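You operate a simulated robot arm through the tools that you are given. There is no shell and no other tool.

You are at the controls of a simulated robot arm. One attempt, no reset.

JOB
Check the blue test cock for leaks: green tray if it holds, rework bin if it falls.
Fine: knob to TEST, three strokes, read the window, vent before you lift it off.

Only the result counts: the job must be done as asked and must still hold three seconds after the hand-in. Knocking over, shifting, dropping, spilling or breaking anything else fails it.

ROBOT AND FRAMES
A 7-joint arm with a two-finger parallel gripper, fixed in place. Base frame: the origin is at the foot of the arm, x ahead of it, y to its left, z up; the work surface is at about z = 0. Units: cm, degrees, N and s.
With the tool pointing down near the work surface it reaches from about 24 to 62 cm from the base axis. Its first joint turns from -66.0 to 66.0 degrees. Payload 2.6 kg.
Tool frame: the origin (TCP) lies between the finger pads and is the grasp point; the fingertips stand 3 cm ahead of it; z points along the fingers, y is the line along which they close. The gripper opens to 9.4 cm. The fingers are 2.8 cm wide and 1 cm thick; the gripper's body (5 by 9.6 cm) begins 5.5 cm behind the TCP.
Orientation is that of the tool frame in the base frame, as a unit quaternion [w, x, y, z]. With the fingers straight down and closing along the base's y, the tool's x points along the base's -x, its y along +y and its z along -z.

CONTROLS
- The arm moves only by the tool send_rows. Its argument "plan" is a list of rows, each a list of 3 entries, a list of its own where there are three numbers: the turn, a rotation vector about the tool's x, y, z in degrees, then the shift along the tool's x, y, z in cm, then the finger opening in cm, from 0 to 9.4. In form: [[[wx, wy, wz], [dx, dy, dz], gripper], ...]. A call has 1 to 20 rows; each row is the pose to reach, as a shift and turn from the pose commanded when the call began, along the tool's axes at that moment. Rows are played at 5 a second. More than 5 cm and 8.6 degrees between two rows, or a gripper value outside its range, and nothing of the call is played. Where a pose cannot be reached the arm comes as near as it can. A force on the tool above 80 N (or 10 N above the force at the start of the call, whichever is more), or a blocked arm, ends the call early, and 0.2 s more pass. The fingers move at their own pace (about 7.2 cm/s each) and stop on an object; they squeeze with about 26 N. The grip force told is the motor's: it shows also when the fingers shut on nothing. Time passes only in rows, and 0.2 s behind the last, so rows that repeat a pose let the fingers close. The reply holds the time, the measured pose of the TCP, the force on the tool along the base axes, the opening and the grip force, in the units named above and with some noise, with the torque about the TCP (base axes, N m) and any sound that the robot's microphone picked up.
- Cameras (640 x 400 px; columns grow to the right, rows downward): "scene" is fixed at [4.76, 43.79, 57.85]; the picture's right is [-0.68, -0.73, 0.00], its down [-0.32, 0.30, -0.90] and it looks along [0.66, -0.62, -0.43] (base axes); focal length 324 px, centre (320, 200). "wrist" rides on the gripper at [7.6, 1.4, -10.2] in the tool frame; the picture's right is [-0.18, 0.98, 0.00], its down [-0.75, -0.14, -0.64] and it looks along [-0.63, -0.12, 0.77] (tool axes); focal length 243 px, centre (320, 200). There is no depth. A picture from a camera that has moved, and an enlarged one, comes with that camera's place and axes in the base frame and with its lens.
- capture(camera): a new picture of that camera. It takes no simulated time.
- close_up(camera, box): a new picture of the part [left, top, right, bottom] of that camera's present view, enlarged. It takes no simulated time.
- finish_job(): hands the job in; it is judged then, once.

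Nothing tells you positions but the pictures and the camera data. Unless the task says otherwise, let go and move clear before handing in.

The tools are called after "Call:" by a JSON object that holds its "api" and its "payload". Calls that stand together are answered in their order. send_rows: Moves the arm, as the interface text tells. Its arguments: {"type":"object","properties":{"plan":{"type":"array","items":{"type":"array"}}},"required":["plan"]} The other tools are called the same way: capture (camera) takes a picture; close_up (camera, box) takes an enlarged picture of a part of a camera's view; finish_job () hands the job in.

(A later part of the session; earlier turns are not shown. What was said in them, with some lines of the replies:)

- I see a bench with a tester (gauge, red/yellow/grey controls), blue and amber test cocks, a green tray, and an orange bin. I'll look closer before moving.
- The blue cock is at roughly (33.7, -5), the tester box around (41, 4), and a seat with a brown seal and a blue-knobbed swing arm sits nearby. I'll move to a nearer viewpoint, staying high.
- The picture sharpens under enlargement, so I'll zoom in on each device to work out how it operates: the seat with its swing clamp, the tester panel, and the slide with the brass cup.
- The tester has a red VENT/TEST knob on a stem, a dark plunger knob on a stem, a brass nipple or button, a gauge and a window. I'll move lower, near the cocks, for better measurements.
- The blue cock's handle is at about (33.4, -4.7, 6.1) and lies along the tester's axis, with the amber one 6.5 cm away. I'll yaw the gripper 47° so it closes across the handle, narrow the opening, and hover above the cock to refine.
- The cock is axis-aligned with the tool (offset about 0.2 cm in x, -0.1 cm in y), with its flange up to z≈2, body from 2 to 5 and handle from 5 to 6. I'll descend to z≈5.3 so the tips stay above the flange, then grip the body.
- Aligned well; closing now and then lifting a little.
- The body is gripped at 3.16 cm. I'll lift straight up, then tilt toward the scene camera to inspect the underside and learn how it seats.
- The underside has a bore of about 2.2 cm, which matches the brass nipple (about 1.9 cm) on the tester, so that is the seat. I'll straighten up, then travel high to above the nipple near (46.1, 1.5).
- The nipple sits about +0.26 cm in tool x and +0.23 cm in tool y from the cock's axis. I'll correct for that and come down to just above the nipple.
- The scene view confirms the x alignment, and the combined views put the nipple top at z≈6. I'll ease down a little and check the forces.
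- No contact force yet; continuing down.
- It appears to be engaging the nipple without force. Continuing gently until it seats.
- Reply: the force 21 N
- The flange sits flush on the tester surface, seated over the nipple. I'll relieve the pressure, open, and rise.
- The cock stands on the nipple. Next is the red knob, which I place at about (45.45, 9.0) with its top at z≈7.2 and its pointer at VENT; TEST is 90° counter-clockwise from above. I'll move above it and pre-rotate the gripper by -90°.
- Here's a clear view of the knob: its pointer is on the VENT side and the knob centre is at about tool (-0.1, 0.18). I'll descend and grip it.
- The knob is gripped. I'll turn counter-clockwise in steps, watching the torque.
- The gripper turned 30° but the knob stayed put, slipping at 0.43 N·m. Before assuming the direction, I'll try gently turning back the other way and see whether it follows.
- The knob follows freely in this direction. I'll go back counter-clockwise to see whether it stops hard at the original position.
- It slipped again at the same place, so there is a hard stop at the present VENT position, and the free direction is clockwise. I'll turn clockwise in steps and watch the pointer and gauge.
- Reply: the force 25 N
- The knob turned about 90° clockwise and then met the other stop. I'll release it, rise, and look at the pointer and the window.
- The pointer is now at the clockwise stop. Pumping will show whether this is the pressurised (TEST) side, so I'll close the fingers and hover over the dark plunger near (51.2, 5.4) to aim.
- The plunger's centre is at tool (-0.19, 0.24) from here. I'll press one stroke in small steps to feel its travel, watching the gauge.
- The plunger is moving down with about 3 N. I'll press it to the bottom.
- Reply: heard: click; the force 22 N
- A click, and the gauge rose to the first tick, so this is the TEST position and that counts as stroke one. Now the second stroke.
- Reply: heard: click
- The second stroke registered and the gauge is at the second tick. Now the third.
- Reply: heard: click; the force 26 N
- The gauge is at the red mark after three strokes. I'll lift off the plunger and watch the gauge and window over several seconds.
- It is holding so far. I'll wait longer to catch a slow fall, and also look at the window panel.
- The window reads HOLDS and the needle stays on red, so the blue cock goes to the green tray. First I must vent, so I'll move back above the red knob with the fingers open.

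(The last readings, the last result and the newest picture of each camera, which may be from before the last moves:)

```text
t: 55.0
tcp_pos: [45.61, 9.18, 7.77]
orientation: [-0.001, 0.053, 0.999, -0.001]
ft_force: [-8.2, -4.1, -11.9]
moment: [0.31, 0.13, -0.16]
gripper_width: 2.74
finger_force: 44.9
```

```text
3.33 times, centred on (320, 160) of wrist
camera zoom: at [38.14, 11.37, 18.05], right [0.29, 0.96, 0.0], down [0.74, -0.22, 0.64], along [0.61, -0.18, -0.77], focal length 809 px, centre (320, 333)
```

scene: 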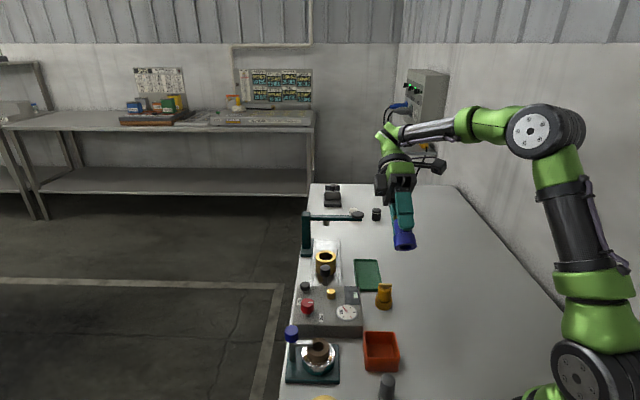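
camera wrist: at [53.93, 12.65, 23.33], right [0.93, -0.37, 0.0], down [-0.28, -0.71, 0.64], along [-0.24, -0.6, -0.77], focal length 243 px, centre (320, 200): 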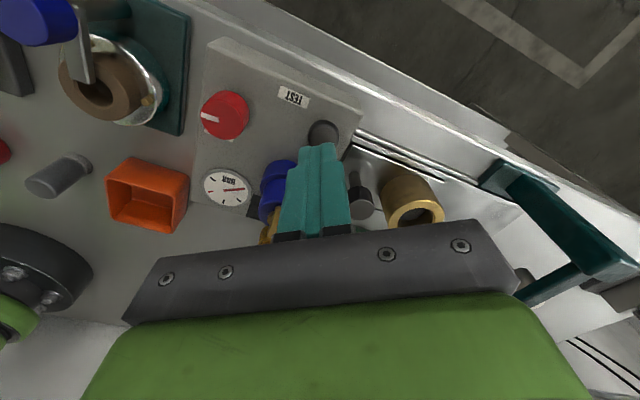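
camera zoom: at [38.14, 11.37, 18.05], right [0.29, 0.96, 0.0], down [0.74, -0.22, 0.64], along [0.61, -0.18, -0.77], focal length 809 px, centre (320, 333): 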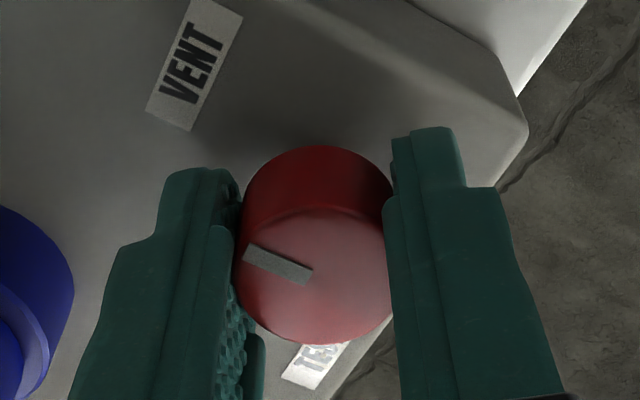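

The gauge is back to zero and the pointer is at VENT. I'll release the knob and rise.

Call:
{"api": "send_rows", "payload": {"plan": [[[0, 0, 0], [0, 0, 0], 5], [[0, 0, 0], [0, 0, 0], 5], [[0, 0, 0], [0, 0, 0], 5], [[0, 0, 0], [0, 0, -3], 5], [[0, 0, 0], [0, 0, -7], 5], [[0, 0, 0], [0, 0, -11], 5], [[0, 0, 0], [0, 0, -11], 5]]}}

Call:
{"api": "close_up", "payload": {"camera": "scene", "box": [290, 260, 370, 330]}}

```text
t: 56.6
tcp_pos: [45.49, 9.24, 18.54]
orientation: [0.0, 0.053, 0.999, 0.0]
ft_force: [0.1, 0.2, -1.1]
moment: [-0.02, 0.02, 0.01]
gripper_width: 5.01
finger_force: 0.0
```

```text
5.71 times, centred on (330, 295) of scene
camera zoom: at [4.76, 43.79, 57.85], right [-0.68, -0.73, 0.0], down [-0.32, 0.3, -0.9], along [0.66, -0.62, -0.43], focal length 1854 px, centre (263, -343)
```

zoom: 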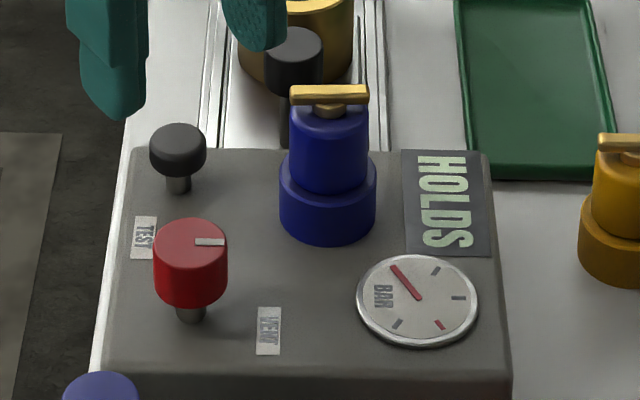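

Vented. Next I'll go back above the cock with the gripper at 47° yaw.

Call:
{"api": "send_rows", "payload": {"plan": [[[0, 0, -7.6], [-0.16, -1.1, 0], 5], [[0, 0, -15.2], [-0.31, -2.2, 0], 5], [[0, 0, -22.8], [-0.47, -3.3, 0], 5], [[0, 0, -30.4], [-0.62, -4.4, 0], 5], [[0, 0, -38], [-0.78, -5.6, 0], 5], [[0, 0, -45.6], [-0.94, -6.7, 0.3], 5], [[0, 0, -53.1], [-1.09, -7.8, 0.5], 5], [[0, 0, -53.1], [-1.09, -7.8, 0.5], 5]]}}

Call:
{"api": "close_up", "payload": {"camera": "wrist", "box": [240, 50, 400, 170]}}

```text
t: 58.4
tcp_pos: [45.8, 1.38, 18.26]
orientation: [0.0, -0.4, 0.916, 0.0]
ft_force: [0.0, 1.1, -0.9]
moment: [-0.02, 0.01, 0.02]
gripper_width: 4.99
finger_force: 0.0
```

```text
3.33 times, centred on (320, 110) of wrist
camera zoom: at [39.52, -3.34, 28.48], right [-0.6, 0.8, 0.0], down [0.62, 0.46, 0.64], along [0.52, 0.38, -0.77], focal length 809 px, centre (320, 500)
```

zoom: 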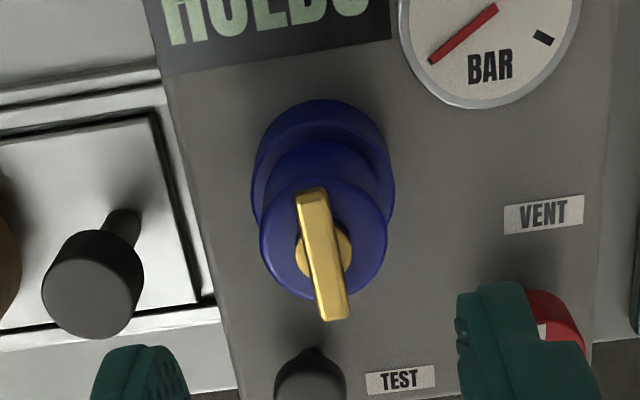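

Call:
{"api": "send_rows", "payload": {"plan": [[[0, 0, 0], [0.12, 0.08, 2], 5], [[0, 0, 0], [0.12, 0.08, 4], 5], [[0, 0, 0], [0.12, 0.08, 6], 5], [[0, 0, 0], [0.12, 0.08, 7.4], 5], [[0, 0, 0], [0.12, 0.08, 8.25], 5], [[0, 0, 0], [0.12, 0.08, 8.25], 5], [[0, 0, 0], [0.12, 0.08, 8.25], 2], [[0, 0, 0], [0.12, 0.08, 8.25], 2], [[0, 0, 0], [0.12, 0.08, 8.25], 2], [[0, 0, 0], [0.12, 0.08, 8.25], 2]]}}

Call:
{"api": "close_up", "payload": {"camera": "scene", "box": [290, 250, 400, 330]}}

```text
t: 60.6
tcp_pos: [45.69, 1.45, 10.16]
orientation: [0.0, -0.4, 0.916, 0.0]
ft_force: [0.5, -0.5, -0.1]
moment: [0.0, 0.03, 0.0]
gripper_width: 3.09
finger_force: 25.9
```

```text
5.00 times, centred on (345, 290) of scene
camera zoom: at [4.77, 43.79, 57.85], right [-0.68, -0.73, 0.0], down [-0.32, 0.3, -0.9], along [0.66, -0.62, -0.43], focal length 1622 px, centre (195, -250)
```

zoom: 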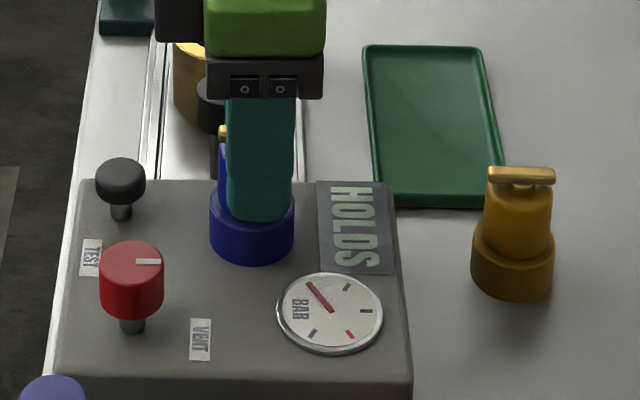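

Gripped. I'll lift straight off the nipple, then carry it high to above the green tray near (47.2, -14.6).

Call:
{"api": "send_rows", "payload": {"plan": [[[0, 0, 0], [0, 0, -0.5], 2], [[0, 0, 0], [0, 0, -1.2], 2], [[0, 0, 0], [0, 0, -2.2], 2], [[0, 0, 0], [0, 0, -4.5], 2], [[0, 0, 0], [0, 0, -8], 2], [[0, 0, 0], [0, 0, -10], 2], [[0, 0, 0], [2.7, -3, -10], 2], [[0, 0, 0], [5.4, -6, -10], 2], [[0, 0, 0], [8.1, -9, -10], 2], [[0, 0, 0], [10.68, -11.86, -9], 2], [[0, 0, 0], [10.68, -11.86, -6], 2], [[0, 0, 0], [10.68, -11.86, -6], 2]]}}

Call:
{"api": "capture", "payload": {"camera": "wrist"}}

Call:
{"api": "capture", "payload": {"camera": "scene"}}

```text
t: 63.2
tcp_pos: [47.11, -14.71, 15.72]
orientation: [0.001, -0.398, 0.917, 0.001]
ft_force: [0.4, 0.6, -2.2]
moment: [0.0, -0.02, -0.02]
gripper_width: 3.05
finger_force: 25.7
```

```text
taken
camera wrist: at [40.84, -19.37, 25.99], right [-0.59, 0.8, 0.0], down [0.62, 0.46, 0.64], along [0.52, 0.38, -0.77], focal length 243 px, centre (320, 200)
```

wrist: 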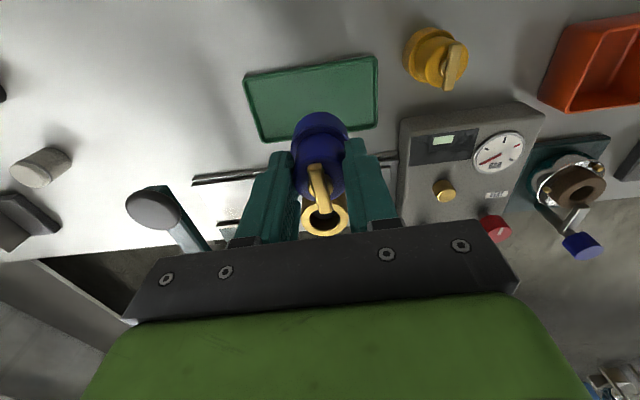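

```text
taken
```

scene: 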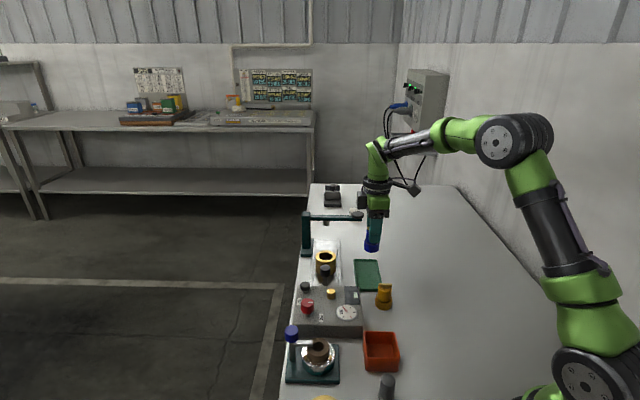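

The cock is over the tray, nearly centred. I'll shift 0.4 cm and descend, slowing near the tray floor.

Call:
{"api": "send_rows", "payload": {"plan": [[[0, 0, 0], [-0.4, -0.2, 2], 2], [[0, 0, 0], [-0.4, -0.2, 4.5], 2], [[0, 0, 0], [-0.4, -0.2, 7], 2], [[0, 0, 0], [-0.4, -0.2, 8.5], 2], [[0, 0, 0], [-0.4, -0.2, 8.9], 2], [[0, 0, 0], [-0.4, -0.2, 8.9], 2]]}}

Call:
{"api": "close_up", "payload": {"camera": "scene", "box": [330, 240, 410, 310]}}

Call:
{"api": "capture", "payload": {"camera": "wrist"}}

```text
t: 64.6
tcp_pos: [47.66, -14.42, 7.22]
orientation: [0.0, -0.4, 0.917, 0.0]
ft_force: [0.0, 0.1, -1.0]
moment: [0.02, 0.0, 0.01]
gripper_width: 3.08
finger_force: 26.0
```

```text
5.71 times, centred on (370, 275) of scene
camera zoom: at [4.77, 43.79, 57.85], right [-0.68, -0.73, 0.0], down [-0.32, 0.3, -0.9], along [0.66, -0.62, -0.43], focal length 1854 px, centre (34, -229)
```

zoom: 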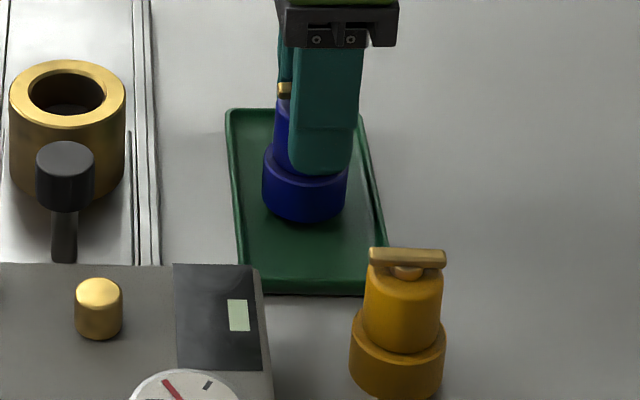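

```text
taken
camera wrist: at [41.35, -19.11, 17.39], right [-0.59, 0.8, 0.0], down [0.62, 0.46, 0.64], along [0.52, 0.38, -0.77], focal length 243 px, centre (320, 200)
```

wrist: 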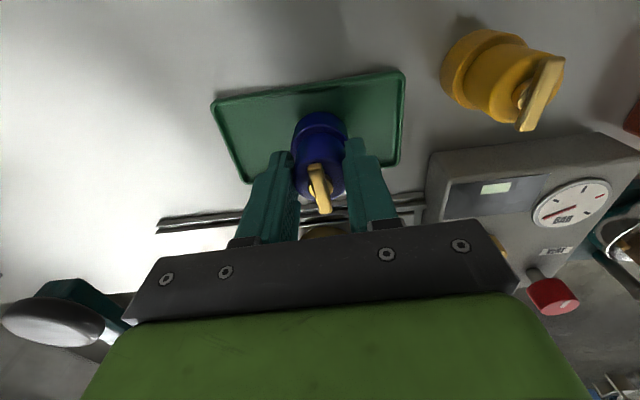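

Call:
{"api": "send_rows", "payload": {"plan": [[[0, 0, 0], [0, 0, 0.3], 2], [[0, 0, 0], [0, 0, 0.6], 2], [[0, 0, 0], [0, 0, 0.9], 2], [[0, 0, 0], [0, 0, 1.0], 2]]}}

Call:
{"api": "send_rows", "payload": {"plan": [[[0, 0, 0], [0, 0, 0.1], 2], [[0, 0, 0], [0, 0, 0.2], 2], [[0, 0, 0], [0, 0, 0.2], 2]]}}

```text
t: 65.6
tcp_pos: [47.6, -14.35, 6.31]
orientation: [0.002, -0.4, 0.917, -0.002]
ft_force: [-3.9, 1.0, 20.0]
moment: [0.3, 0.32, -0.03]
gripper_width: 3.09
finger_force: 26.1
```

```text
t: 66.4
tcp_pos: [47.64, -14.44, 6.39]
orientation: [0.002, -0.399, 0.917, -0.001]
ft_force: [-12.3, 4.2, 43.9]
moment: [0.61, 0.85, 0.03]
gripper_width: 3.07
finger_force: 25.6
```

It is in contact with the tray floor. I'll relieve the pressure, open, and rise.

Call:
{"api": "send_rows", "payload": {"plan": [[[0, 0, 0], [0, 0, -0.2], 2], [[0, 0, 0], [0, 0, -0.35], 2], [[0, 0, 0], [0, 0, -0.35], 2], [[0, 0, 0], [0, 0, -0.35], 5], [[0, 0, 0], [0, 0, -0.35], 5], [[0, 0, 0], [0, 0, -0.35], 5], [[0, 0, 0], [0, 0, -2], 5], [[0, 0, 0], [0, 0, -5], 5], [[0, 0, 0], [0, 0, -9], 5], [[0, 0, 0], [0, 0, -13], 5], [[0, 0, 0], [0, 0, -15], 5], [[0, 0, 0], [0, 0, -15], 5]]}}

Call:
{"api": "capture", "payload": {"camera": "wrist"}}

Call:
{"api": "capture", "payload": {"camera": "scene"}}

Call:
{"api": "close_up", "payload": {"camera": "scene", "box": [280, 240, 410, 330]}}

```text
t: 69.0
tcp_pos: [47.65, -14.42, 21.06]
orientation: [0.0, -0.4, 0.917, 0.0]
ft_force: [0.7, -0.1, -0.7]
moment: [0.04, 0.04, 0.03]
gripper_width: 5.0
finger_force: 0.1
```

```text
taken
camera wrist: at [41.42, -19.09, 31.26], right [-0.59, 0.8, 0.0], down [0.62, 0.46, 0.64], along [0.52, 0.38, -0.77], focal length 243 px, centre (320, 200)
```

wrist: 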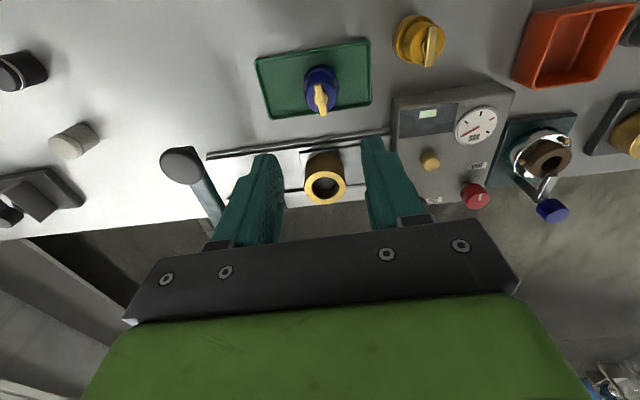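

```text
taken
```

scene: 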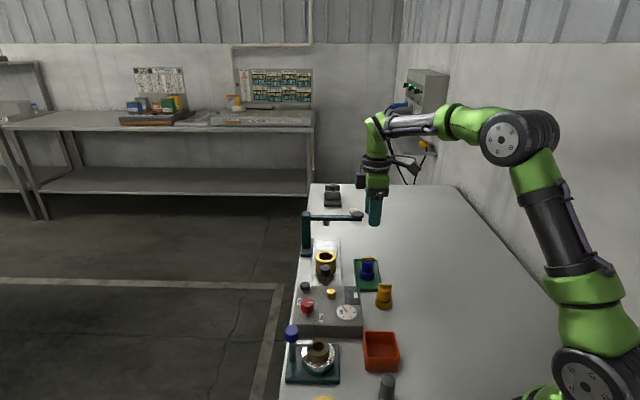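

```text
4.44 times, centred on (345, 285) of scene
camera zoom: at [4.76, 43.79, 57.85], right [-0.68, -0.73, 0.0], down [-0.32, 0.3, -0.9], along [0.66, -0.62, -0.43], focal length 1442 px, centre (209, -178)
```

zoom: 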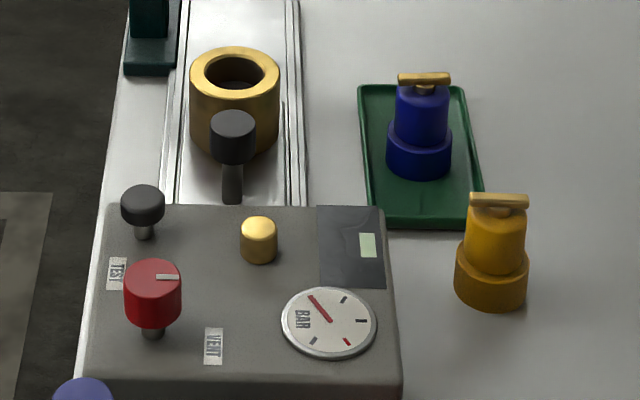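

The blue cock stands upright inside the green tray, the tester is vented with its gauge at zero, and nothing else has moved. The gripper is clear, so I'm handing in.

Call:
{"api": "finish_job", "payload": {}}

```text
The job is handed in.
```

The blue test cock passed the leak test and now stands upright in the green tray. I've handed the job in; the hand-in reply gave no verdict.

- **Test:** I set it on the tester's brass nipple, turned the knob to TEST and gave three pump strokes. The needle rose to the red mark and stayed there for about 6 seconds, and the window then read HOLDS.
- **Vent:** I turned the knob back to VENT and the gauge dropped to zero before I lifted the cock off.
- **Knob direction:** The TEST position turned out to be 90° clockwise from VENT, not toward the printed TEST label. My first try, toward the label, hit a stop and the gripper slipped on the knob. The gauge only rose with the knob turned clockwise.

In the last pictures nothing else on the bench had moved, and the gripper was clear.
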